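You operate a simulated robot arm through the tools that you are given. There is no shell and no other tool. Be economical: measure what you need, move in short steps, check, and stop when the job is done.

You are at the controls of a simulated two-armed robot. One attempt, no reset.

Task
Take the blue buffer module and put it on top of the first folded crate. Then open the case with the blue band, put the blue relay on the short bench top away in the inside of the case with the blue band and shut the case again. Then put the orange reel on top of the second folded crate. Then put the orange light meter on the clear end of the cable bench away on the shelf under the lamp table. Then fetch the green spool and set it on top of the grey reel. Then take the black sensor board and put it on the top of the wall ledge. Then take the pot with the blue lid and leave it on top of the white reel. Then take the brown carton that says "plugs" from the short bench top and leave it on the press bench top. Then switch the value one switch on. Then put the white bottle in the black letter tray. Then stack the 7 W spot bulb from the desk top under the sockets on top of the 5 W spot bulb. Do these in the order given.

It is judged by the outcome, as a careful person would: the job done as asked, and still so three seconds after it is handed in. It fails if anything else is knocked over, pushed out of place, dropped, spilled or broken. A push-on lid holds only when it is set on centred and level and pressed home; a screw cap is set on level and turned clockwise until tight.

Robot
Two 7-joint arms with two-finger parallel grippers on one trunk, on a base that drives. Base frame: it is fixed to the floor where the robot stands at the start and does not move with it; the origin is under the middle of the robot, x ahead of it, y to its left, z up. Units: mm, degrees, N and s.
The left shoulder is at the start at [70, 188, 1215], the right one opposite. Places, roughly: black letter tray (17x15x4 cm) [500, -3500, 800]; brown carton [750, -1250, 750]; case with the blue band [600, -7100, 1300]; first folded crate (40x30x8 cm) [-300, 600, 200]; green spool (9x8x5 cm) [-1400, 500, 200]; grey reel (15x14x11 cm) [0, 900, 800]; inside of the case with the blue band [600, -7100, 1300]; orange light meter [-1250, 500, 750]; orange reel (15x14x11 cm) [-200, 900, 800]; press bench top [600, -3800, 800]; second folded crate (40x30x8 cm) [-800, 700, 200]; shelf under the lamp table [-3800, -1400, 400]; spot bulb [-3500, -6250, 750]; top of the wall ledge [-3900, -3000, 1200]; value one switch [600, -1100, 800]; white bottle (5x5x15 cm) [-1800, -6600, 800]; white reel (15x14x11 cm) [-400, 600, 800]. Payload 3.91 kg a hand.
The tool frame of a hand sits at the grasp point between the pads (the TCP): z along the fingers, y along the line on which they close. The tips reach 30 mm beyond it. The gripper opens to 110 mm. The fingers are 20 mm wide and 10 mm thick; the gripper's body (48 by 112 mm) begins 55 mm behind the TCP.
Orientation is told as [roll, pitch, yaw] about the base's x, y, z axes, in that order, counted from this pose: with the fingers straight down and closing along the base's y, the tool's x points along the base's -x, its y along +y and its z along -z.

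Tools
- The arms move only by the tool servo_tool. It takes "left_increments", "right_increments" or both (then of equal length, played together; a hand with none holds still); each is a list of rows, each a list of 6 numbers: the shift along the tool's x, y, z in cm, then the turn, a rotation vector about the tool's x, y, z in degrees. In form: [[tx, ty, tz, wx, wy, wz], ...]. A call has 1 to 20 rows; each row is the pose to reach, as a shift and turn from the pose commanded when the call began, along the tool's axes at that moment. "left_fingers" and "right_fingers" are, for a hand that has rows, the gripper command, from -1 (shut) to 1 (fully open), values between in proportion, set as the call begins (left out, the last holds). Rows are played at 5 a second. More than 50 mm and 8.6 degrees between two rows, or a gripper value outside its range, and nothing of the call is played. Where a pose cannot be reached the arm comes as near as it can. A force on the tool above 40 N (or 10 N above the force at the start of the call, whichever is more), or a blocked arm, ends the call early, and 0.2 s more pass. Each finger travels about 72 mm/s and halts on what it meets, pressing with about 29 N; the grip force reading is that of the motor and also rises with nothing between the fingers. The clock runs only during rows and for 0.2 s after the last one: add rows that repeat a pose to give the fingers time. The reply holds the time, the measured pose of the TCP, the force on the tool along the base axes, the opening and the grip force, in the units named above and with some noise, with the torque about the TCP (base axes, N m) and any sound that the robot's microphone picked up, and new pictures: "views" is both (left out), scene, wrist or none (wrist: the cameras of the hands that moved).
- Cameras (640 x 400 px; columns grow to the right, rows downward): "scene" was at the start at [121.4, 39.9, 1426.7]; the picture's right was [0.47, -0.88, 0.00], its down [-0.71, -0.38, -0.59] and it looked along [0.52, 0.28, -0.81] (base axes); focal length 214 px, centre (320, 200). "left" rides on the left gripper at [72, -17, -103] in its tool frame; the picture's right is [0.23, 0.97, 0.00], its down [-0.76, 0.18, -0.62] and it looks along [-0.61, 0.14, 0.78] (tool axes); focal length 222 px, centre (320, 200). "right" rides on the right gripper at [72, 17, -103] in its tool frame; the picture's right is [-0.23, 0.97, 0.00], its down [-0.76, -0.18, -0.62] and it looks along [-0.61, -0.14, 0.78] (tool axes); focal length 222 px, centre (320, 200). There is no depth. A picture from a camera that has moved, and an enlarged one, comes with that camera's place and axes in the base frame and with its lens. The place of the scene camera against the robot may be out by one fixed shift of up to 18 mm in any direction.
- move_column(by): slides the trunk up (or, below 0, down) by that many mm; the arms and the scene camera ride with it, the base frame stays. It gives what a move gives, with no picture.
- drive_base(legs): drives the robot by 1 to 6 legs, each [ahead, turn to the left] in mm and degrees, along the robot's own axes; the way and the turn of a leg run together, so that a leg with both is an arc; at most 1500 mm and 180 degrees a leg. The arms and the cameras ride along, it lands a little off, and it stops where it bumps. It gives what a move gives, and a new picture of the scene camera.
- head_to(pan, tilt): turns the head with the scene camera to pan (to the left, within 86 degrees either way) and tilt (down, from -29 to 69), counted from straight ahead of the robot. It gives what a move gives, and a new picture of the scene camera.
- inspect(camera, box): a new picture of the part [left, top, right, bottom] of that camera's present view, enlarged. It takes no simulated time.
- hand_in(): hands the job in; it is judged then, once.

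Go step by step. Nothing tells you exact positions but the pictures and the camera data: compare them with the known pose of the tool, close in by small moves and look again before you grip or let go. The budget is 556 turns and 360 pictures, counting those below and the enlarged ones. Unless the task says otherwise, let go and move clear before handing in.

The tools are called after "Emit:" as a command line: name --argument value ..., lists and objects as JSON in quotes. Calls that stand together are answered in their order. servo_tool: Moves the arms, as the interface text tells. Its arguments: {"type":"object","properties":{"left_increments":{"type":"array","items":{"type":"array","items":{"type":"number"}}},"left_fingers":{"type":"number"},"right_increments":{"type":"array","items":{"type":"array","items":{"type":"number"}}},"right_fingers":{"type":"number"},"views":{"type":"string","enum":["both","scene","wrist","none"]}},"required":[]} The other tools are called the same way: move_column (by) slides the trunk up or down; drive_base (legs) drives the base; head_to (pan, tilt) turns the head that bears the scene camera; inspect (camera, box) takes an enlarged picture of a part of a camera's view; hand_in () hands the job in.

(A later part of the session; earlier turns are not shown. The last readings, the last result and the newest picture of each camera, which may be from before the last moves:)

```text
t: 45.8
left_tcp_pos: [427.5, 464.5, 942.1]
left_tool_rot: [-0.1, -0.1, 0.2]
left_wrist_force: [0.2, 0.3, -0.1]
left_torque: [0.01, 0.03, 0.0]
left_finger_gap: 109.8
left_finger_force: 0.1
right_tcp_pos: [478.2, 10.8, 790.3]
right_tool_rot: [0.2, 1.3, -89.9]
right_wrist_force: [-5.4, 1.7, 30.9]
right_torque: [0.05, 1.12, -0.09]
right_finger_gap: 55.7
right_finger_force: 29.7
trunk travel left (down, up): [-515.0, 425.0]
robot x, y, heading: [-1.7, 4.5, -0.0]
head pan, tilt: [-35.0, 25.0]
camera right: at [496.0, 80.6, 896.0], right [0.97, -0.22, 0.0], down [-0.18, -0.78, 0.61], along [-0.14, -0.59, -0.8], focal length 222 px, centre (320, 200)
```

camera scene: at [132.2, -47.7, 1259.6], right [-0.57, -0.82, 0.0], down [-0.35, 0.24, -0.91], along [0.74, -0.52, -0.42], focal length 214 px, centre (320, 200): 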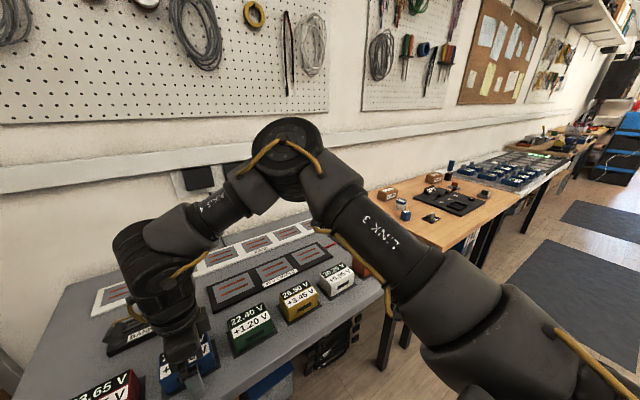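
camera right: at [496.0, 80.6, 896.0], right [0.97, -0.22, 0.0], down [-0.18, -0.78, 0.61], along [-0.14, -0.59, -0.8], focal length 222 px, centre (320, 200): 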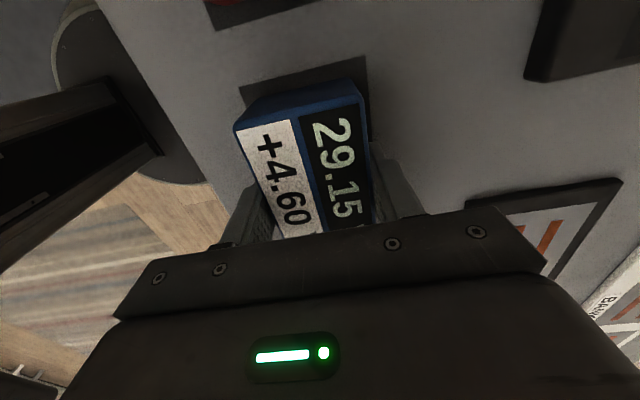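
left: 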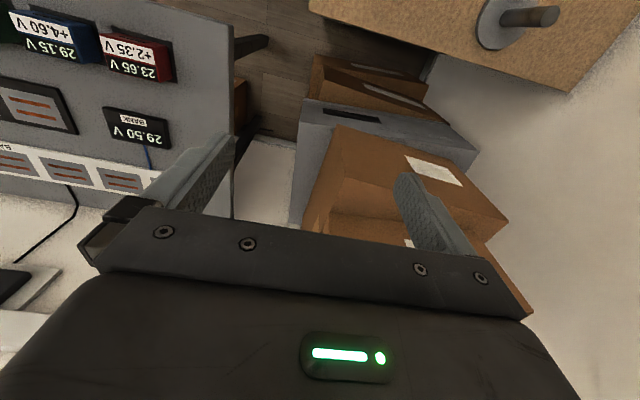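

Bench top is at about z = 760; the module is gripped at 56 mm. Lift it.

Emit:
servo_tool --right_increments '[[0, 0, -1, 0, 0, 0], [0, 0, -3, 0, 0, 0], [0, 0, -6, 0, 0, 0], [0, 0, -10, 0, 0, 0], [0, 0, -14, 0, 0, 0], [0, 0, -18, 0, 0, 0], [0, 0, -18, 0, 0, 0]]' --views "wrist"

Emit:
head_to --pan 86 --tilt 45

```text
t: 47.4
left_tcp_pos: [430.6, 465.0, 940.9]
left_tool_rot: [-0.1, 0.1, 0.2]
left_wrist_force: [-0.3, 0.0, -0.3]
left_torque: [0.0, 0.02, -0.02]
left_finger_gap: 109.9
left_finger_force: 0.1
right_tcp_pos: [479.5, 6.9, 966.4]
right_tool_rot: [-0.1, 1.2, -89.8]
right_wrist_force: [0.3, -0.3, -1.8]
right_torque: [-0.01, 0.02, -0.03]
right_finger_gap: 55.7
right_finger_force: 29.4
trunk travel left (down, up): [-515.0, 425.0]
robot x, y, heading: [2.0, -2.7, 0.1]
head pan, tilt: [-35.0, 25.0]
camera right: at [498.1, 76.1, 1072.1], right [0.97, -0.22, -0.01], down [-0.17, -0.78, 0.61], along [-0.14, -0.59, -0.79], focal length 222 px, centre (320, 200)
```

right: 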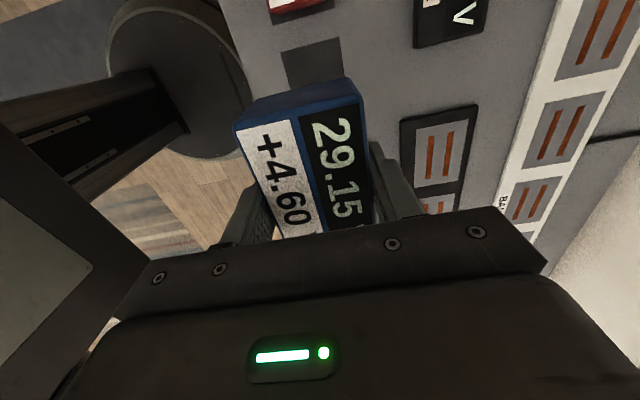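

```text
t: 49.4
left_tcp_pos: [430.3, 464.7, 940.9]
left_tool_rot: [-0.2, 0.0, 0.0]
left_wrist_force: [0.2, 0.1, -0.1]
left_torque: [-0.06, 0.02, -0.02]
left_finger_gap: 110.1
left_finger_force: 0.1
right_tcp_pos: [480.8, 6.6, 967.0]
right_tool_rot: [0.0, 1.2, -89.8]
right_wrist_force: [0.5, 0.7, -1.4]
right_torque: [-0.02, 0.02, 0.01]
right_finger_gap: 55.4
right_finger_force: 29.0
trunk travel left (down, up): [-515.0, 425.0]
robot x, y, heading: [0.9, 1.8, -0.1]
head pan, tilt: [85.9, 45.0]
camera scene: at [63.2, 86.1, 1228.9], right [1.0, -0.07, 0.0], down [-0.05, -0.71, -0.71], along [0.05, 0.71, -0.71], focal length 214 px, centre (320, 200)
```

scene: 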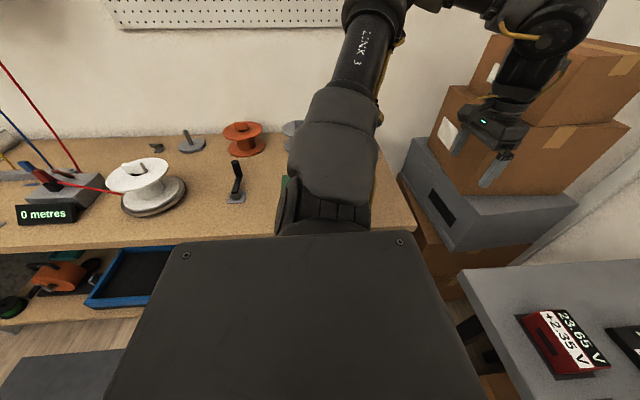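

The module is held. The first folded crate lies on the low shelf beneath the cable bench to my left. I'll raise, back up, and turn left to face that bench, then look under it.

Emit:
move_column --by 80

Emit:
drive_base --legs '[[-330, 0], [0, 90], [-200, 0]]'

Emit:
head_to --pan 0 --tilt 45

```text
t: 50.5
left_tcp_pos: [430.3, 464.2, 1020.4]
left_tool_rot: [-0.1, 0.1, 0.0]
left_wrist_force: [0.2, -0.3, 0.9]
left_torque: [0.01, 0.01, 0.04]
left_finger_gap: 110.1
left_finger_force: 0.1
right_tcp_pos: [479.5, 6.4, 1046.6]
right_tool_rot: [0.0, 1.2, -89.8]
right_wrist_force: [0.5, 0.2, -2.4]
right_torque: [-0.02, 0.01, 0.01]
right_finger_gap: 55.5
right_finger_force: 29.1
trunk travel left (down, up): [-595.0, 345.0]
robot x, y, heading: [1.4, -1.6, 0.0]
head pan, tilt: [85.9, 45.0]
```

```text
t: 57.8
left_tcp_pos: [-792.3, 226.3, 1020.5]
left_tool_rot: [-0.1, 0.0, 90.6]
left_wrist_force: [-0.6, 0.1, -0.7]
left_torque: [0.01, -0.01, 0.01]
left_finger_gap: 110.4
left_finger_force: 0.0
right_tcp_pos: [-334.4, 277.3, 1047.0]
right_tool_rot: [-0.1, 1.2, 0.7]
right_wrist_force: [0.0, -0.6, -1.9]
right_torque: [-0.01, -0.05, -0.01]
right_finger_gap: 55.8
right_finger_force: 28.6
trunk travel left (down, up): [-595.0, 345.0]
robot x, y, heading: [-324.2, -199.7, 90.3]
head pan, tilt: [85.9, 45.0]
camera scene: at [-399.8, -141.2, 1308.9], right [0.06, 1.0, 0.0], down [0.71, -0.05, -0.71], along [-0.71, 0.05, -0.71], focal length 214 px, centre (320, 200)
```

scene: 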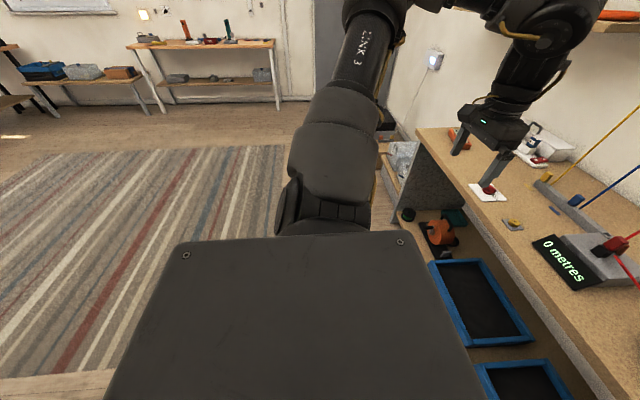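

```text
t: 59.4
left_tcp_pos: [-793.8, 226.3, 1020.9]
left_tool_rot: [-0.1, -0.1, 90.5]
left_wrist_force: [0.7, -0.5, -0.5]
left_torque: [0.03, 0.0, -0.01]
left_finger_gap: 110.1
left_finger_force: 0.1
right_tcp_pos: [-335.1, 278.1, 1046.3]
right_tool_rot: [0.0, 1.2, 0.5]
right_wrist_force: [0.4, 0.0, -2.4]
right_torque: [0.02, -0.03, -0.03]
right_finger_gap: 55.6
right_finger_force: 29.3
trunk travel left (down, up): [-595.0, 345.0]
robot x, y, heading: [-326.9, -201.6, 90.5]
head pan, tilt: [0.0, 45.0]
camera scene: at [-319.2, -64.9, 1308.9], right [1.0, 0.01, 0.0], down [0.01, -0.71, -0.71], along [-0.01, 0.71, -0.71], focal length 214 px, centre (320, 200)
```

scene: 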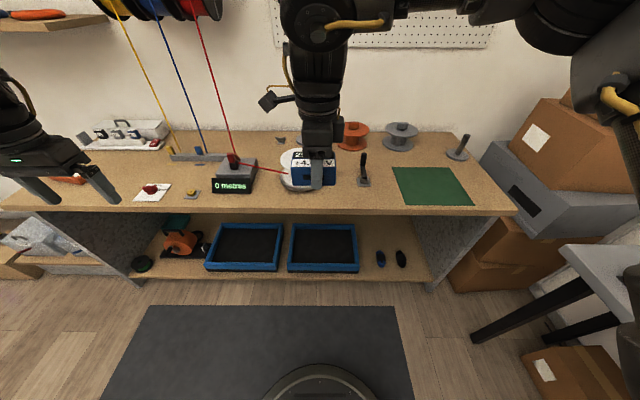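

Clear view: the first (right) crate's rim runs from about y=488 to 773, top z≈240, under the bench whose edge is y≈450. I'll pull the left hand in, lower the trunk fully, then approach.

Emit:
servo_tool --left_increments '[[3, 0, 0, 0, 0, 0], [6, 0, 0, 0, 0, 0], [9, 0, 0, 0, 0, 0], [12, 0, 0, 0, 0, 0], [12, 0, 0, 0, 0, 0]]' --views "none"

Emit:
move_column --by -595

Emit:
servo_tool --right_increments '[[0, 0, 4, 0, 0, 0], [0, 0, 8, 0, 0, 0], [0, 0, 11, 0, 0, 0], [0, 0, 11, 0, 0, 0]]' --views "scene"

```text
t: 60.5
left_tcp_pos: [-790.9, 104.6, 1020.2]
left_tool_rot: [0.0, 0.2, 90.5]
left_wrist_force: [-0.7, 0.6, -0.3]
left_torque: [-0.01, 0.01, -0.01]
left_finger_gap: 110.0
left_finger_force: 0.1
right_tcp_pos: [-335.6, 277.7, 1045.9]
right_tool_rot: [-0.2, 1.2, 0.6]
right_wrist_force: [-0.8, -0.4, -2.5]
right_torque: [0.01, 0.0, -0.01]
right_finger_gap: 55.7
right_finger_force: 29.1
trunk travel left (down, up): [-595.0, 345.0]
robot x, y, heading: [-325.8, -201.1, 90.6]
head pan, tilt: [0.0, 45.0]
```

```text
refused: -595 is not a number from -400 to 400
```

```text
t: 61.5
left_tcp_pos: [-791.1, 103.8, 1020.4]
left_tool_rot: [-0.1, 0.0, 90.5]
left_wrist_force: [-0.3, -0.9, 0.3]
left_torque: [0.01, -0.03, 0.01]
left_finger_gap: 110.1
left_finger_force: 0.0
right_tcp_pos: [-337.1, 276.1, 937.2]
right_tool_rot: [0.0, 1.2, 0.6]
right_wrist_force: [-0.1, -1.5, -1.4]
right_torque: [-0.01, 0.0, -0.01]
right_finger_gap: 55.8
right_finger_force: 28.8
trunk travel left (down, up): [-595.0, 345.0]
robot x, y, heading: [-326.2, -201.4, 90.3]
head pan, tilt: [0.0, 45.0]
camera scene: at [-319.2, -65.1, 1308.9], right [1.0, 0.01, 0.0], down [0.01, -0.71, -0.71], along [0.0, 0.71, -0.71], focal length 214 px, centre (320, 200)
```

scene: 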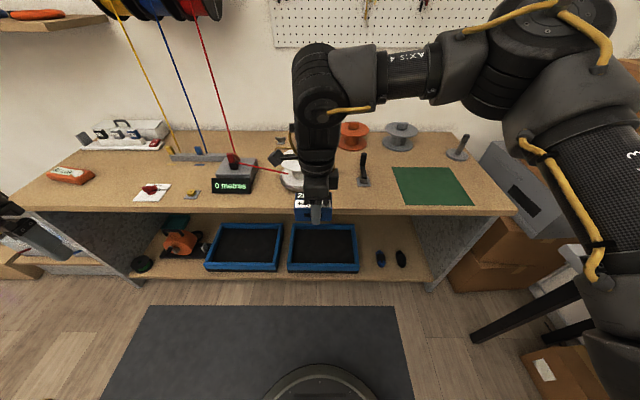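

Emit:
move_column --by -400

Emit:
move_column --by -190

Emit:
head_to --pan 0 --tilt 35

```text
t: 65.4
left_tcp_pos: [-789.6, 104.9, 622.7]
left_tool_rot: [-0.1, 0.0, 90.4]
left_wrist_force: [-0.1, -0.1, 0.9]
left_torque: [-0.01, -0.01, 0.0]
left_finger_gap: 110.1
left_finger_force: 0.1
right_tcp_pos: [-336.7, 277.7, 537.9]
right_tool_rot: [0.0, 1.3, 0.6]
right_wrist_force: [-0.8, 0.0, -1.9]
right_torque: [-0.04, -0.04, 0.02]
right_finger_gap: 55.4
right_finger_force: 28.9
trunk travel left (down, up): [-195.0, 745.0]
robot x, y, heading: [-326.4, -200.4, 90.3]
head pan, tilt: [0.0, 45.0]
```

```text
t: 67.5
left_tcp_pos: [-790.4, 104.2, 432.6]
left_tool_rot: [0.0, 0.0, 90.5]
left_wrist_force: [0.0, 0.9, 0.0]
left_torque: [-0.02, 0.04, 0.01]
left_finger_gap: 109.8
left_finger_force: 0.1
right_tcp_pos: [-338.1, 277.8, 348.0]
right_tool_rot: [-0.1, 1.2, 0.6]
right_wrist_force: [-0.2, 0.2, -0.9]
right_torque: [-0.01, 0.0, -0.04]
right_finger_gap: 55.8
right_finger_force: 29.2
trunk travel left (down, up): [-5.0, 935.0]
robot x, y, heading: [-324.5, -200.7, 90.7]
head pan, tilt: [0.0, 45.0]
```

```text
t: 68.2
left_tcp_pos: [-789.9, 103.3, 430.9]
left_tool_rot: [-0.1, 0.0, 90.5]
left_wrist_force: [0.2, -0.7, 1.1]
left_torque: [-0.02, -0.01, 0.0]
left_finger_gap: 110.0
left_finger_force: 0.1
right_tcp_pos: [-337.2, 276.9, 346.6]
right_tool_rot: [0.0, 1.2, 0.6]
right_wrist_force: [-0.5, -0.2, -1.6]
right_torque: [-0.01, -0.04, -0.01]
right_finger_gap: 55.9
right_finger_force: 29.0
trunk travel left (down, up): [-5.0, 935.0]
robot x, y, heading: [-323.9, -204.0, 90.3]
head pan, tilt: [0.0, 35.0]
camera scene: at [-319.1, -58.3, 733.7], right [1.0, 0.01, 0.0], down [0.0, -0.57, -0.82], along [-0.01, 0.82, -0.57], focal length 214 px, centre (320, 200)
```

scene: 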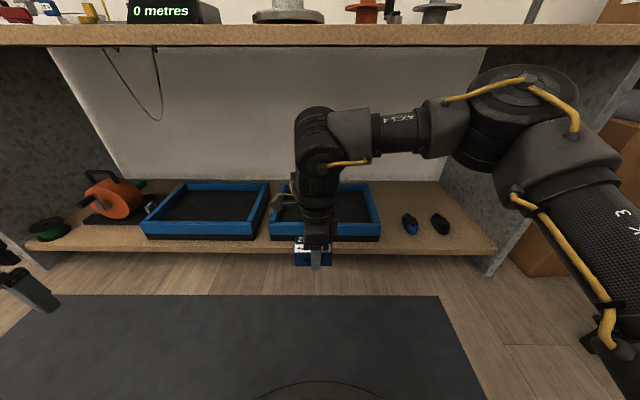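

Emit:
inspect --camera "scene" --box '[130, 160, 450, 290]'

```text
2.00 times, centred on (290, 225) of scene
camera zoom: at [-319.1, -58.3, 733.7], right [1.0, 0.01, 0.0], down [0.0, -0.57, -0.82], along [-0.01, 0.82, -0.57], focal length 429 px, centre (380, 150)
```

zoom: 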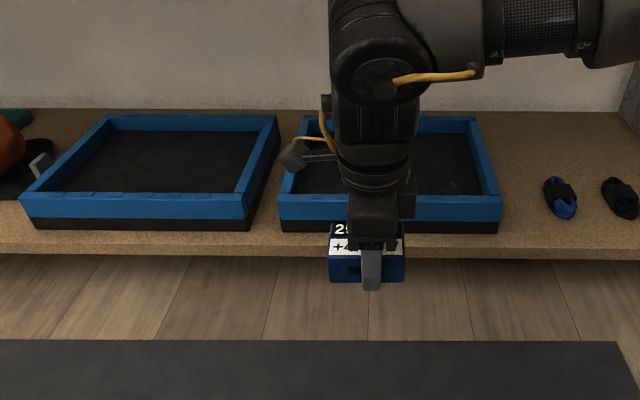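

Scale check: shelf top z≈135, crate rim z≈215, floor inside z≈176, x −500..−100, y 535..835. Target [-310, 640]. I'll extend the arm forward first and check the elbow.

Emit:
servo_tool --right_increments '[[0, 3, 0, 0, 0, 0], [0, 6, 0, 0, 0, 0], [0, 9, 0, 0, 0, 0], [0, 12, 0, 0, 0, 0], [0, 15, 0, 0, 0, 0], [0, 15, 0, 0, 0, 0]]' --views "scene"

```text
t: 69.6
left_tcp_pos: [-790.3, 104.7, 430.6]
left_tool_rot: [-0.1, -0.1, 90.5]
left_wrist_force: [-0.6, -0.3, -0.2]
left_torque: [0.0, -0.03, 0.0]
left_finger_gap: 109.9
left_finger_force: 0.0
right_tcp_pos: [-339.6, 426.9, 345.4]
right_tool_rot: [-0.1, 1.2, 0.6]
right_wrist_force: [-0.7, -0.2, -0.9]
right_torque: [0.01, 0.01, -0.02]
right_finger_gap: 55.6
right_finger_force: 28.9
trunk travel left (down, up): [-5.0, 935.0]
robot x, y, heading: [-327.6, -199.1, 90.5]
head pan, tilt: [0.0, 35.0]
camera scene: at [-319.1, -58.2, 733.7], right [1.0, 0.01, 0.0], down [0.0, -0.57, -0.82], along [-0.01, 0.82, -0.57], focal length 214 px, centre (320, 200)
```

scene: 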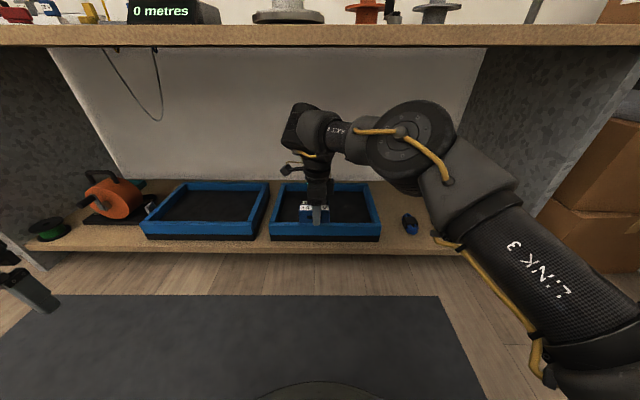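

Elbow is low (z≈600) and fits under the bench. Drive forward 213 mm.

Emit:
drive_base --legs '[[213, 0]]'

```text
t: 71.2
left_tcp_pos: [-794.0, 315.8, 430.1]
left_tool_rot: [0.0, 0.0, 90.6]
left_wrist_force: [-0.3, -0.2, 0.1]
left_torque: [-0.02, 0.03, 0.0]
left_finger_gap: 110.0
left_finger_force: 0.1
right_tcp_pos: [-340.6, 639.2, 346.9]
right_tool_rot: [0.0, 1.3, 0.7]
right_wrist_force: [0.8, 0.5, -1.6]
right_torque: [-0.03, 0.0, -0.01]
right_finger_gap: 55.6
right_finger_force: 29.0
trunk travel left (down, up): [-5.0, 935.0]
robot x, y, heading: [-323.8, 12.9, 90.3]
head pan, tilt: [0.0, 35.0]
camera scene: at [-320.8, 154.5, 733.7], right [1.0, 0.01, 0.0], down [0.0, -0.57, -0.82], along [-0.01, 0.82, -0.57], focal length 214 px, centre (320, 200)
```

scene: 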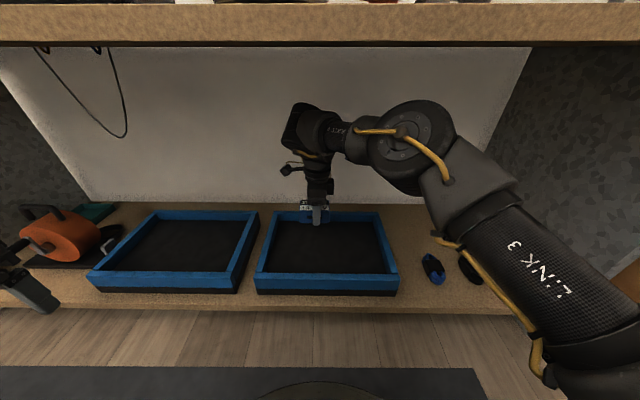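

Emit:
servo_tool --right_increments '[[-1.5, 0, 3, 0, 0, 0], [-3, 0, 6, 0, 0, 0], [-3, 0, 9, 0, 0, 0], [-3, 0, 11, 0, 0, 0], [-3, 0, 11, 0, 0, 0]]' --views "scene"

```text
t: 72.4
left_tcp_pos: [-793.5, 316.6, 431.3]
left_tool_rot: [-0.2, 0.1, 90.6]
left_wrist_force: [0.2, 0.5, -0.1]
left_torque: [-0.02, 0.02, 0.02]
left_finger_gap: 110.2
left_finger_force: 0.0
right_tcp_pos: [-312.8, 641.3, 236.2]
right_tool_rot: [0.0, 1.1, 0.8]
right_wrist_force: [0.3, 0.1, -1.8]
right_torque: [-0.02, -0.01, 0.0]
right_finger_gap: 55.8
right_finger_force: 29.0
trunk travel left (down, up): [-5.0, 935.0]
robot x, y, heading: [-322.3, 10.4, 90.7]
head pan, tilt: [0.0, 35.0]
camera scene: at [-320.8, 154.6, 733.7], right [1.0, 0.01, 0.0], down [0.0, -0.57, -0.82], along [-0.01, 0.82, -0.57], focal length 214 px, centre (320, 200)
```

scene: 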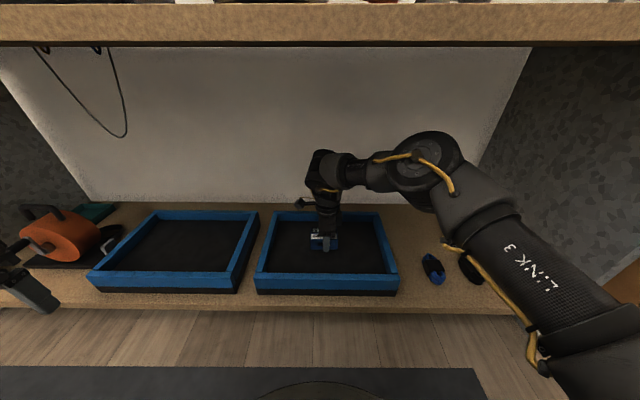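

Descend slowly to contact.

Emit:
servo_tool --right_increments '[[0, 0, 0.8, 0, 0, 0], [0, 0, 1.6, 0, 0, 0], [0, 0, 2.2, 0, 0, 0], [0, 0, 2.8, 0, 0, 0], [0, 0, 3.4, 0, 0, 0], [0, 0, 4, 0, 0, 0], [0, 0, 4.6, 0, 0, 0]]' --views "scene"

Emit:
inspect --camera "right" --box '[0, 0, 640, 400]'

```text
t: 73.5
left_tcp_pos: [-793.8, 315.7, 431.6]
left_tool_rot: [-0.2, -0.2, 90.5]
left_wrist_force: [0.1, 0.1, 0.1]
left_torque: [0.0, 0.03, -0.02]
left_finger_gap: 110.0
left_finger_force: 0.0
right_tcp_pos: [-313.2, 640.6, 215.1]
right_tool_rot: [0.1, 1.2, 0.4]
right_wrist_force: [1.0, -9.5, 24.2]
right_torque: [-1.09, -0.44, -0.08]
right_finger_gap: 55.9
right_finger_force: 28.8
trunk travel left (down, up): [-5.0, 935.0]
robot x, y, heading: [-325.1, 10.1, 90.3]
head pan, tilt: [0.0, 35.0]
stopped in row 5 (right hand): the force on the tool passed its limit (the readings are from after the stop); the commanded pose is now the measured one
camera scene: at [-320.8, 152.5, 734.4], right [1.0, 0.01, 0.0], down [0.0, -0.57, -0.82], along [-0.01, 0.82, -0.57], focal length 214 px, centre (320, 200)
```

scene: 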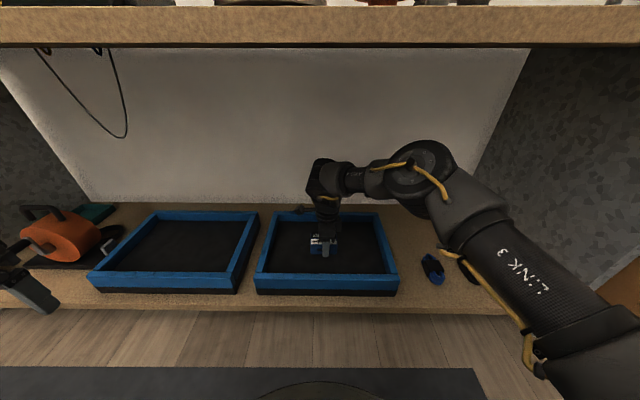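

```text
1.00 times, centred on (320, 200) of right
camera zoom: at [-381.9, 656.1, 321.0], right [0.22, 0.98, 0.0], down [0.78, -0.17, 0.61], along [0.59, -0.13, -0.8], focal length 222 px, centre (320, 200)
```

zoom: 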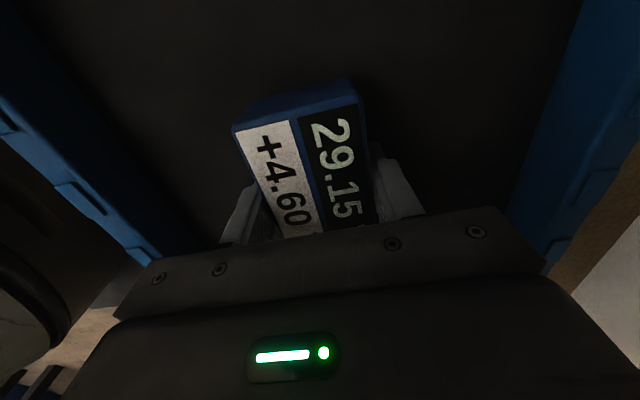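

Contact with the crate's inside; release with a partial opening and rise.

Emit:
servo_tool --right_increments '[[0, 0, 0, 0, 0, 0], [0, 0, 0, 0, 0, 0], [0, 0, 0, 0, 0, 0], [0, 0, -3, 0, 0, 0], [0, 0, -6, 0, 0, 0], [0, 0, -10, 0, 0, 0], [0, 0, -14, 0, 0, 0], [0, 0, -14, 0, 0, 0]]' --right_fingers 0.5 --views "wrist"

```text
t: 75.3
left_tcp_pos: [-791.5, 317.8, 431.1]
left_tool_rot: [-0.1, -0.1, 90.5]
left_wrist_force: [0.4, 0.0, 0.1]
left_torque: [-0.01, -0.04, 0.02]
left_finger_gap: 110.2
left_finger_force: 0.1
right_tcp_pos: [-308.1, 640.0, 350.5]
right_tool_rot: [-0.1, 1.2, 0.6]
right_wrist_force: [0.3, -0.5, 0.6]
right_torque: [0.04, 0.03, 0.0]
right_finger_gap: 82.6
right_finger_force: 0.1
trunk travel left (down, up): [-5.0, 935.0]
robot x, y, heading: [-329.2, 10.3, 90.3]
head pan, tilt: [0.0, 35.0]
camera right: at [-377.6, 656.5, 456.0], right [0.22, 0.98, 0.0], down [0.78, -0.17, 0.61], along [0.59, -0.14, -0.8], focal length 222 px, centre (320, 200)
```

right: 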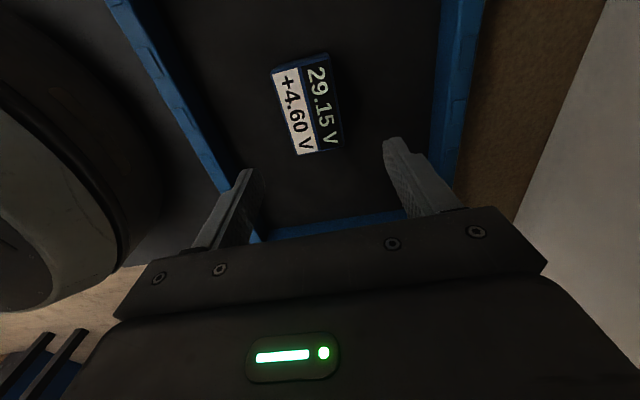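

Module is seated inside the first crate. Back out, raise, and look toward the short bench on the right.

Emit:
drive_base --legs '[[-500, 0]]'

Emit:
move_column --by 400

Emit:
drive_base --legs '[[0, -90]]'

Emit:
head_to --pan -50 --tilt 20

```text
t: 78.2
left_tcp_pos: [-789.5, -184.4, 430.3]
left_tool_rot: [-0.1, 0.0, 90.8]
left_wrist_force: [-0.6, 0.2, 0.0]
left_torque: [0.01, 0.01, 0.0]
left_finger_gap: 110.1
left_finger_force: 0.1
right_tcp_pos: [-305.6, 140.7, 350.2]
right_tool_rot: [0.2, 1.3, 0.7]
right_wrist_force: [0.0, -0.1, -0.1]
right_torque: [0.0, 0.01, 0.0]
right_finger_gap: 82.5
right_finger_force: 0.0
trunk travel left (down, up): [-5.0, 935.0]
robot x, y, heading: [-321.8, -490.6, 90.6]
head pan, tilt: [0.0, 35.0]
camera scene: at [-316.7, -345.3, 733.7], right [1.0, 0.01, 0.0], down [0.01, -0.57, -0.82], along [-0.01, 0.82, -0.57], focal length 214 px, centre (320, 200)
```

scene: 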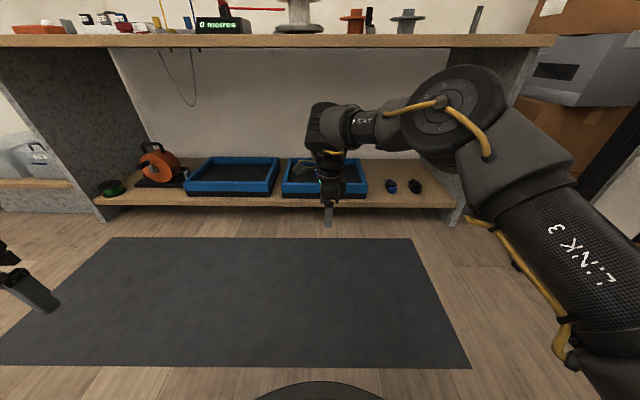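

```text
t: 82.1
left_tcp_pos: [-789.2, -184.8, 831.5]
left_tool_rot: [-0.1, 0.0, 90.7]
left_wrist_force: [0.0, -0.4, 0.3]
left_torque: [0.01, -0.02, 0.02]
left_finger_gap: 110.1
left_finger_force: 0.0
right_tcp_pos: [-306.5, 142.3, 750.7]
right_tool_rot: [0.2, 1.4, 0.7]
right_wrist_force: [-0.2, 0.2, 0.1]
right_torque: [0.04, 0.03, 0.0]
right_finger_gap: 82.5
right_finger_force: 0.0
trunk travel left (down, up): [-405.0, 535.0]
robot x, y, heading: [-321.5, -487.5, 90.3]
head pan, tilt: [0.0, 35.0]
```

```text
t: 86.3
left_tcp_pos: [-14.9, -22.2, 831.1]
left_tool_rot: [-0.2, 0.0, 0.5]
left_wrist_force: [0.1, -0.2, -0.1]
left_torque: [0.01, 0.04, 0.02]
left_finger_gap: 109.9
left_finger_force: 0.0
right_tcp_pos: [308.1, -506.3, 750.2]
right_tool_rot: [0.0, 1.4, -89.6]
right_wrist_force: [-0.1, -0.2, 1.7]
right_torque: [0.01, 0.01, 0.01]
right_finger_gap: 82.7
right_finger_force: 0.1
trunk travel left (down, up): [-405.0, 535.0]
robot x, y, heading: [-321.1, -491.6, 0.4]
head pan, tilt: [0.0, 35.0]
camera scene: at [-176.8, -482.6, 1133.7], right [0.01, -1.0, 0.0], down [-0.57, 0.0, -0.82], along [0.82, 0.0, -0.57], focal length 214 px, centre (320, 200)
```

scene: 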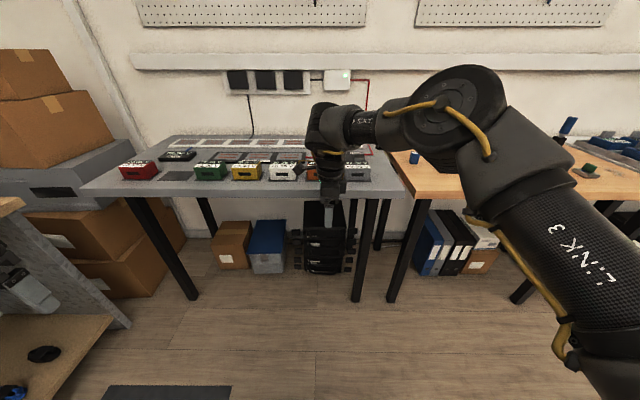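

```text
t: 87.5
left_tcp_pos: [-16.0, -23.1, 831.2]
left_tool_rot: [0.0, 0.0, 0.4]
left_wrist_force: [-0.8, -0.4, -0.2]
left_torque: [-0.02, -0.04, 0.02]
left_finger_gap: 110.1
left_finger_force: 0.0
right_tcp_pos: [307.8, -507.0, 750.8]
right_tool_rot: [0.1, 1.2, -89.7]
right_wrist_force: [0.0, -0.5, 0.4]
right_torque: [-0.01, -0.04, 0.0]
right_finger_gap: 82.7
right_finger_force: 0.1
trunk travel left (down, up): [-405.0, 535.0]
robot x, y, heading: [-322.0, -489.9, 0.3]
head pan, tilt: [-50.0, 20.0]
camera scene: at [-204.6, -553.7, 1157.6], right [-0.76, -0.65, 0.0], down [-0.22, 0.26, -0.94], along [0.61, -0.72, -0.34], focal length 214 px, centre (320, 200)
```

scene: 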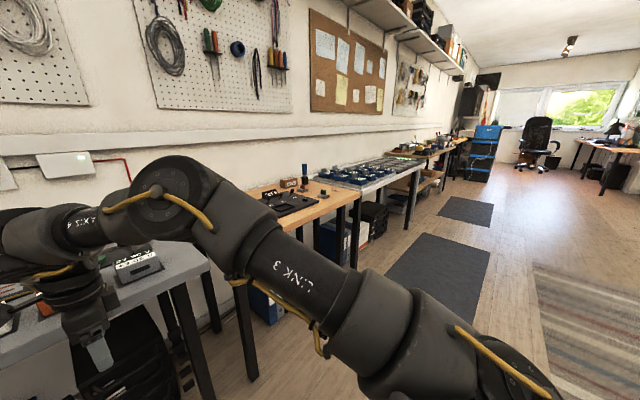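

Long room. Drive to face the short bench at y≈-1200.

Emit:
move_column --by 250

Emit:
drive_base --legs '[[0, -90], [700, 0], [0, 90]]'

Emit:
head_to --pan 0 --tilt 40

```text
t: 90.0
left_tcp_pos: [-15.1, -22.9, 1080.9]
left_tool_rot: [-0.1, 0.0, 0.4]
left_wrist_force: [0.8, 0.1, -0.7]
left_torque: [0.01, -0.05, 0.0]
left_finger_gap: 110.1
left_finger_force: 0.0
right_tcp_pos: [307.3, -506.8, 999.4]
right_tool_rot: [0.1, 1.3, -89.6]
right_wrist_force: [0.0, -0.3, 0.5]
right_torque: [0.02, -0.01, 0.0]
right_finger_gap: 82.4
right_finger_force: 0.0
trunk travel left (down, up): [-655.0, 285.0]
robot x, y, heading: [-318.8, -486.0, 0.3]
head pan, tilt: [-50.0, 20.0]
```

```text
t: 101.5
left_tcp_pos: [-3.9, -728.3, 1082.0]
left_tool_rot: [-0.1, -0.1, -0.1]
left_wrist_force: [0.5, 0.3, -0.4]
left_torque: [0.0, 0.01, 0.02]
left_finger_gap: 110.0
left_finger_force: 0.0
right_tcp_pos: [315.3, -1215.5, 1000.3]
right_tool_rot: [0.2, 1.3, -90.1]
right_wrist_force: [-0.9, 0.2, -0.6]
right_torque: [0.01, -0.01, -0.01]
right_finger_gap: 82.4
right_finger_force: 0.0
trunk travel left (down, up): [-655.0, 285.0]
robot x, y, heading: [-314.1, -1190.6, -0.0]
head pan, tilt: [-50.0, 20.0]
camera scene: at [-197.6, -1257.9, 1407.6], right [-0.77, -0.64, 0.0], down [-0.22, 0.26, -0.94], along [0.6, -0.72, -0.34], focal length 214 px, centre (320, 200)
```

scene: 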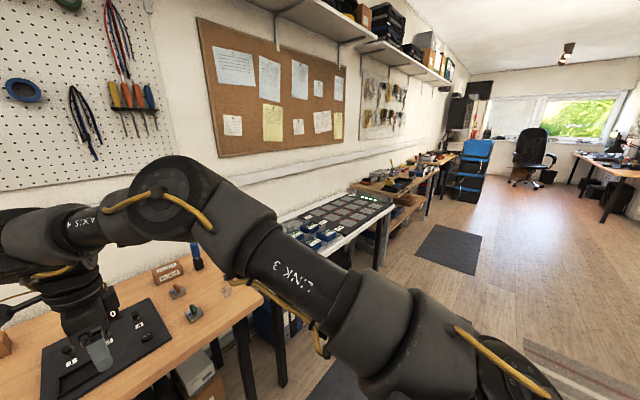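

```text
t: 102.7
left_tcp_pos: [-4.1, -728.2, 1081.2]
left_tool_rot: [-0.1, 0.0, -0.2]
left_wrist_force: [0.0, 0.3, 0.0]
left_torque: [0.03, 0.01, 0.01]
left_finger_gap: 110.1
left_finger_force: 0.0
right_tcp_pos: [315.0, -1216.3, 1001.3]
right_tool_rot: [0.1, 1.3, -90.2]
right_wrist_force: [0.1, 0.5, 0.4]
right_torque: [0.02, 0.01, 0.01]
right_finger_gap: 82.8
right_finger_force: 0.0
trunk travel left (down, up): [-655.0, 285.0]
robot x, y, heading: [-312.8, -1192.9, -0.2]
head pan, tilt: [0.0, 40.0]
camera scene: at [-172.1, -1186.7, 1376.2], right [0.0, -1.0, 0.0], down [-0.64, 0.0, -0.77], along [0.77, 0.0, -0.64], focal length 214 px, centre (320, 200)
```

scene: 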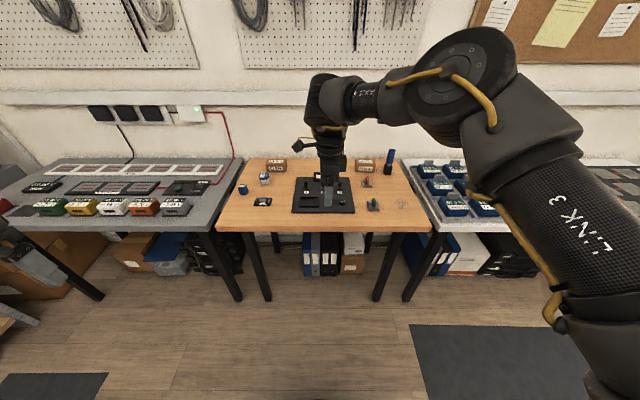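

Emit:
inspect --camera "scene" --box '[210, 140, 430, 240]'

Emit:
inspect --camera "scene" --box '[225, 150, 315, 215]'

```text
2.91 times, centred on (320, 190) of scene
camera zoom: at [-172.1, -1186.7, 1376.2], right [0.0, -1.0, 0.0], down [-0.64, 0.0, -0.77], along [0.77, 0.0, -0.64], focal length 624 px, centre (320, 229)
```

zoom: 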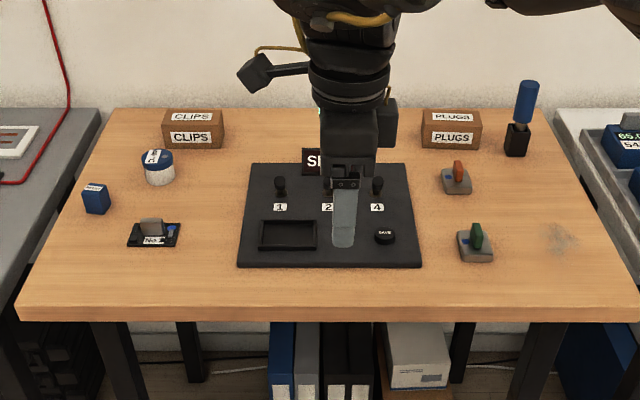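

```text
6.15 times, centred on (270, 182) of scene
camera zoom: at [-172.1, -1186.7, 1376.2], right [0.0, -1.0, 0.0], down [-0.64, 0.0, -0.77], along [0.77, 0.0, -0.64], focal length 1320 px, centre (628, 308)
```

zoom: 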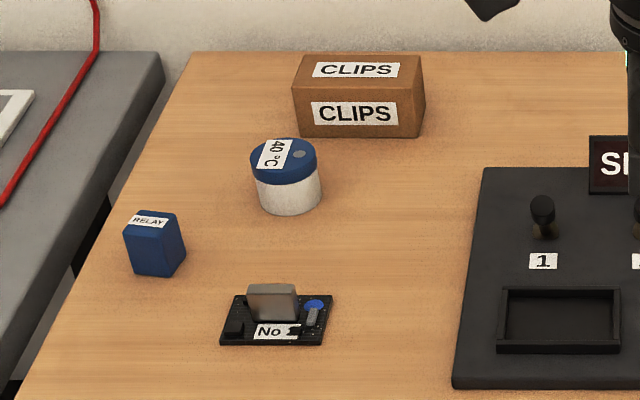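

I see the short bench: blue RELAY block at about [640, −815], pot with blue lid, the black board "No ?", cartons CLIPS and PLUGS, and the switch panel. I'll drive up to the relay.

Emit:
servo_tool --right_increments '[[0, -4, 0, 0, 0, 0], [0, -8, 0, 0, 0, 0], [0, -12, 0, 0, 0, 0], [0, -12, 0, 0, 0, 0]]' --right_fingers 1 --views "none"

Emit:
drive_base --legs '[[0, 90], [370, 0], [0, -90], [390, 0]]'

Emit:
inspect --camera "right" --box '[0, 0, 640, 400]'

```text
t: 103.7
left_tcp_pos: [-3.1, -728.5, 1081.0]
left_tool_rot: [-0.1, 0.1, -0.2]
left_wrist_force: [-0.6, -0.3, 0.6]
left_torque: [0.0, -0.02, 0.02]
left_finger_gap: 110.1
left_finger_force: 0.0
right_tcp_pos: [194.1, -1216.7, 997.9]
right_tool_rot: [0.1, 1.4, -90.2]
right_wrist_force: [0.1, -0.3, 0.1]
right_torque: [-0.01, -0.01, 0.01]
right_finger_gap: 110.1
right_finger_force: 0.1
trunk travel left (down, up): [-655.0, 285.0]
robot x, y, heading: [-313.6, -1191.2, -0.2]
head pan, tilt: [0.0, 40.0]
```

```text
t: 115.7
left_tcp_pos: [412.9, -382.1, 1081.6]
left_tool_rot: [0.0, 0.0, -0.9]
left_wrist_force: [0.1, 0.2, 0.3]
left_torque: [0.02, -0.02, -0.01]
left_finger_gap: 109.6
left_finger_force: 0.1
right_tcp_pos: [604.5, -874.1, 998.2]
right_tool_rot: [0.1, 1.3, -91.0]
right_wrist_force: [0.3, -0.1, -0.8]
right_torque: [0.02, -0.02, -0.01]
right_finger_gap: 110.0
right_finger_force: 0.1
trunk travel left (down, up): [-655.0, 285.0]
robot x, y, heading: [97.9, -838.1, -1.2]
head pan, tilt: [0.0, 40.0]
camera scene: at [237.8, -838.3, 1376.2], right [-0.02, -1.0, 0.0], down [-0.64, 0.01, -0.77], along [0.77, -0.01, -0.64], focal length 214 px, centre (320, 200)
```

scene: 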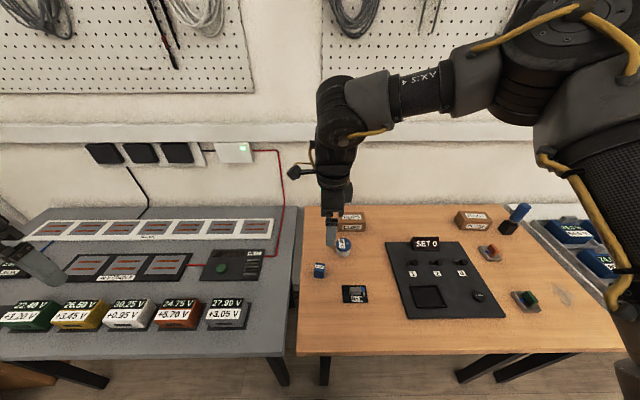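

```text
1.00 times, centred on (320, 200) of right
camera zoom: at [623.5, -804.8, 1103.5], right [0.97, -0.24, 0.0], down [-0.19, -0.77, 0.61], along [-0.15, -0.59, -0.8], focal length 222 px, centre (320, 200)
```

zoom: 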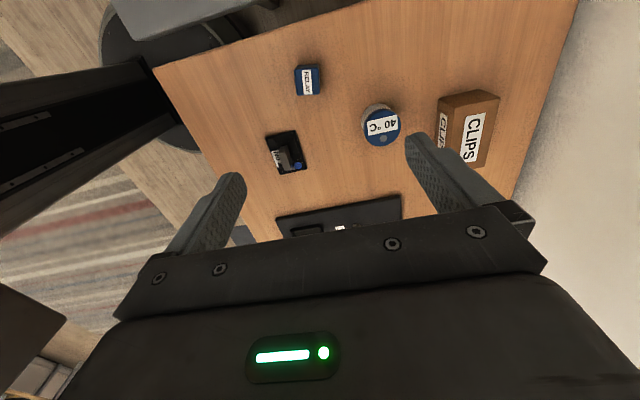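

Emit:
servo_tool --right_increments '[[1.1, -0.6, 3, 0, 0, 0], [2.2, -1.1, 6, 0, 0, 0], [2.2, -1.1, 9, 0, 0, 0], [2.2, -1.1, 12, 0, 0, 0], [2.2, -1.1, 12, 0, 0, 0]]' --views "wrist"

```text
t: 116.9
left_tcp_pos: [413.3, -382.8, 1081.6]
left_tool_rot: [-0.1, 0.0, -1.0]
left_wrist_force: [-0.4, -0.4, -0.2]
left_torque: [0.0, -0.01, 0.01]
left_finger_gap: 109.9
left_finger_force: 0.0
right_tcp_pos: [593.6, -850.7, 878.0]
right_tool_rot: [0.0, 1.4, -91.0]
right_wrist_force: [-0.9, 0.3, -0.1]
right_torque: [-0.01, -0.03, 0.01]
right_finger_gap: 110.4
right_finger_force: 0.1
trunk travel left (down, up): [-655.0, 285.0]
robot x, y, heading: [97.2, -839.2, -0.8]
head pan, tilt: [0.0, 40.0]
camera right: at [612.2, -779.7, 984.1], right [0.97, -0.24, 0.0], down [-0.19, -0.77, 0.61], along [-0.15, -0.59, -0.8], focal length 222 px, centre (320, 200)
```

right: 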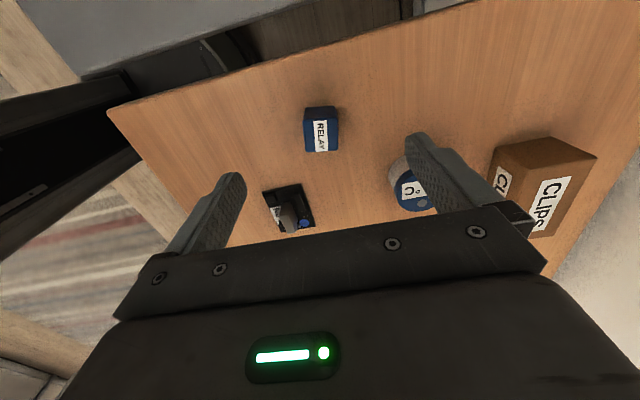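

Emit:
servo_tool --right_increments '[[0, 0.2, 3, 0, 0, 0], [0, 0.2, 6, 0, 0, 0], [0, 0.2, 8.5, 0, 0, 0], [0, 0.2, 8.5, 0, 0, 0]]' --right_fingers 0.4 --views "wrist"

```text
t: 117.9
left_tcp_pos: [413.6, -382.5, 1082.4]
left_tool_rot: [-0.2, 0.0, -1.0]
left_wrist_force: [0.3, 0.0, 0.4]
left_torque: [-0.01, -0.02, 0.04]
left_finger_gap: 109.9
left_finger_force: 0.0
right_tcp_pos: [596.0, -846.4, 791.7]
right_tool_rot: [0.1, 1.3, -90.9]
right_wrist_force: [0.2, -0.3, -0.9]
right_torque: [-0.01, 0.03, -0.02]
right_finger_gap: 76.8
right_finger_force: 0.0
trunk travel left (down, up): [-655.0, 285.0]
robot x, y, heading: [94.3, -838.8, -1.2]
head pan, tilt: [0.0, 40.0]
camera right: at [615.6, -777.2, 898.7], right [0.97, -0.24, 0.0], down [-0.19, -0.77, 0.61], along [-0.15, -0.59, -0.8], focal length 222 px, centre (320, 200)
```

right: 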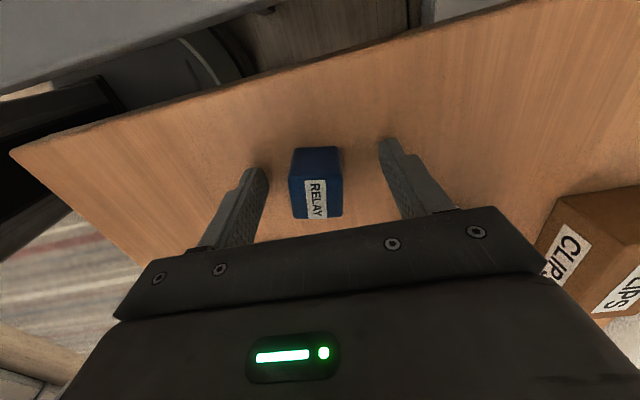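

Emit:
servo_tool --right_increments '[[-0.4, 0, 0.5, 0, 0, 0], [-0.5, 0, 1.0, 0, 0, 0]]' --views "none"

Emit:
servo_tool --right_increments '[[0, 0, 0, 0, 0, 0], [0, 0, 0, 0, 0, 0], [0, 0, 0, 0, 0, 0], [0, 0, 0, 0, 0, 0], [0, 0, 0, 0, 0, 0]]' --right_fingers -1 --views "none"

Emit:
servo_tool --right_increments '[[0, 0, -2, 0, 0, 0], [0, 0, -6, 0, 0, 0], [0, 0, -10, 0, 0, 0], [0, 0, -14, 0, 0, 0], [0, 0, -18, 0, 0, 0], [0, 0, -22, 0, 0, 0], [0, 0, -22, 0, 0, 0]]' --views "wrist"

```text
t: 118.5
left_tcp_pos: [411.9, -383.4, 1083.3]
left_tool_rot: [0.1, 0.0, -0.9]
left_wrist_force: [0.2, -0.6, 0.2]
left_torque: [0.06, 0.05, -0.01]
left_finger_gap: 109.8
left_finger_force: 0.0
right_tcp_pos: [596.8, -849.8, 791.0]
right_tool_rot: [0.2, 1.8, -91.0]
right_wrist_force: [-5.4, -1.4, 28.3]
right_torque: [-0.26, 1.44, 0.1]
right_finger_gap: 79.5
right_finger_force: 2.7
trunk travel left (down, up): [-655.0, 285.0]
robot x, y, heading: [96.3, -839.7, -1.2]
head pan, tilt: [0.0, 40.0]
stopped in row 2 (right hand): the force on the tool passed its limit (the readings are from after the stop); the commanded pose is now the measured one
```

```text
t: 119.0
left_tcp_pos: [411.1, -382.5, 1081.7]
left_tool_rot: [-0.1, 0.0, -0.9]
left_wrist_force: [0.9, -0.9, -0.3]
left_torque: [-0.04, 0.06, 0.0]
left_finger_gap: 109.8
left_finger_force: 0.0
right_tcp_pos: [594.6, -848.2, 790.0]
right_tool_rot: [0.0, 1.7, -90.7]
right_wrist_force: [-8.8, -1.0, 22.9]
right_torque: [-0.25, 0.6, -0.04]
right_finger_gap: 29.7
right_finger_force: 25.8
trunk travel left (down, up): [-655.0, 285.0]
robot x, y, heading: [94.8, -839.5, -1.0]
head pan, tilt: [0.0, 40.0]
stopped in row 2 (right hand): the force on the tool passed its limit (the readings are from after the stop); the commanded pose is now the measured one
```

```text
t: 120.6
left_tcp_pos: [413.6, -383.2, 1079.9]
left_tool_rot: [-0.1, 0.1, -1.0]
left_wrist_force: [-0.4, 0.6, 0.5]
left_torque: [-0.02, 0.0, 0.01]
left_finger_gap: 110.0
left_finger_force: 0.1
right_tcp_pos: [597.4, -855.8, 1007.2]
right_tool_rot: [-0.1, 1.6, -90.9]
right_wrist_force: [-0.2, 0.3, 0.3]
right_torque: [0.04, 0.01, 0.0]
right_finger_gap: 29.1
right_finger_force: 28.8
trunk travel left (down, up): [-655.0, 285.0]
robot x, y, heading: [97.7, -836.6, -1.3]
head pan, tilt: [0.0, 40.0]
camera right: at [617.6, -787.3, 1114.1], right [0.97, -0.24, -0.01], down [-0.19, -0.78, 0.6], along [-0.15, -0.58, -0.8], focal length 222 px, centre (320, 200)
```

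right: 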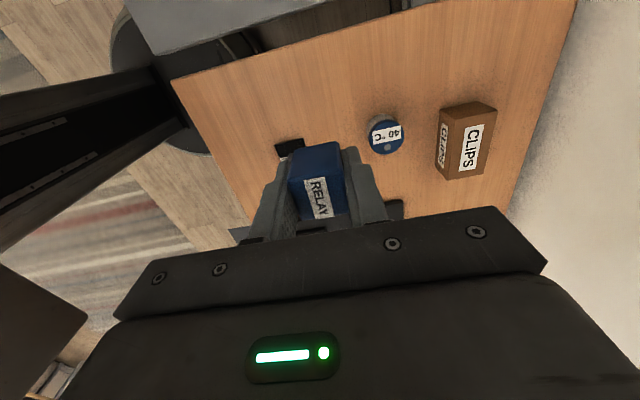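

Relay held (29 mm). Now drive down the room toward the case near y = −7100.

Emit:
drive_base --legs '[[-450, 0], [0, -89], [1500, 0], [1500, 0]]'

Emit:
head_to --pan 10 --tilt 12

```text
t: 141.0
left_tcp_pos: [110.5, -4100.7, 1080.5]
left_tool_rot: [-0.1, 0.0, -89.2]
left_wrist_force: [0.9, -0.3, -0.4]
left_torque: [-0.01, -0.04, -0.02]
left_finger_gap: 109.9
left_finger_force: 0.0
right_tcp_pos: [-355.6, -4300.6, 1008.3]
right_tool_rot: [-0.1, 1.6, -179.0]
right_wrist_force: [-0.1, 0.6, -0.2]
right_torque: [0.01, -0.04, -0.01]
right_finger_gap: 29.1
right_finger_force: 29.3
trunk travel left (down, up): [-655.0, 285.0]
robot x, y, heading: [-356.3, -3797.7, -89.3]
head pan, tilt: [0.0, 40.0]
camera scene: at [-347.4, -3928.0, 1376.2], right [-1.0, -0.01, 0.0], down [-0.01, 0.64, -0.77], along [0.01, -0.77, -0.64], focal length 214 px, centre (320, 200)
```

scene: 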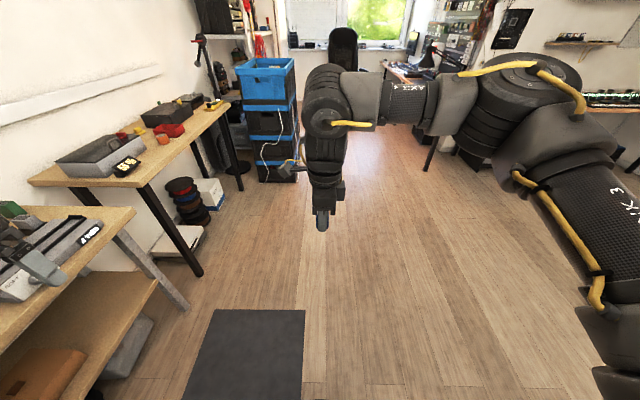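

```text
t: 141.9
left_tcp_pos: [110.5, -4100.4, 1080.8]
left_tool_rot: [-0.1, 0.0, -89.1]
left_wrist_force: [-0.1, 0.2, 0.7]
left_torque: [0.01, 0.02, 0.01]
left_finger_gap: 109.9
left_finger_force: 0.0
right_tcp_pos: [-355.8, -4300.2, 1007.7]
right_tool_rot: [-0.1, 1.5, -179.0]
right_wrist_force: [-0.2, -0.4, 0.0]
right_torque: [0.01, 0.0, 0.0]
right_finger_gap: 29.3
right_finger_force: 29.2
trunk travel left (down, up): [-655.0, 285.0]
robot x, y, heading: [-356.0, -3801.3, -89.4]
head pan, tilt: [10.0, 12.0]
camera scene: at [-331.2, -3934.5, 1420.5], right [-0.98, -0.19, 0.0], down [-0.04, 0.21, -0.98], along [0.18, -0.96, -0.21], focal length 214 px, centre (320, 200)
```

scene: 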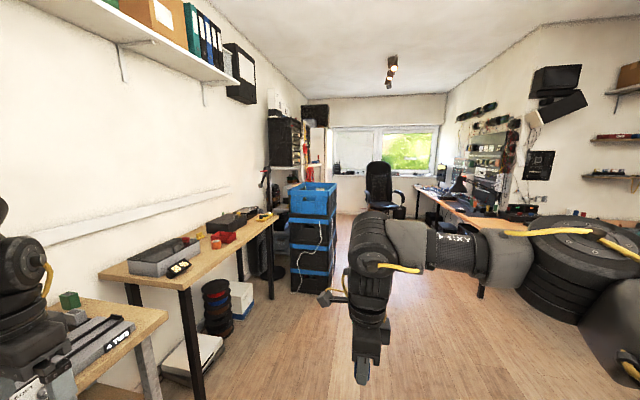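

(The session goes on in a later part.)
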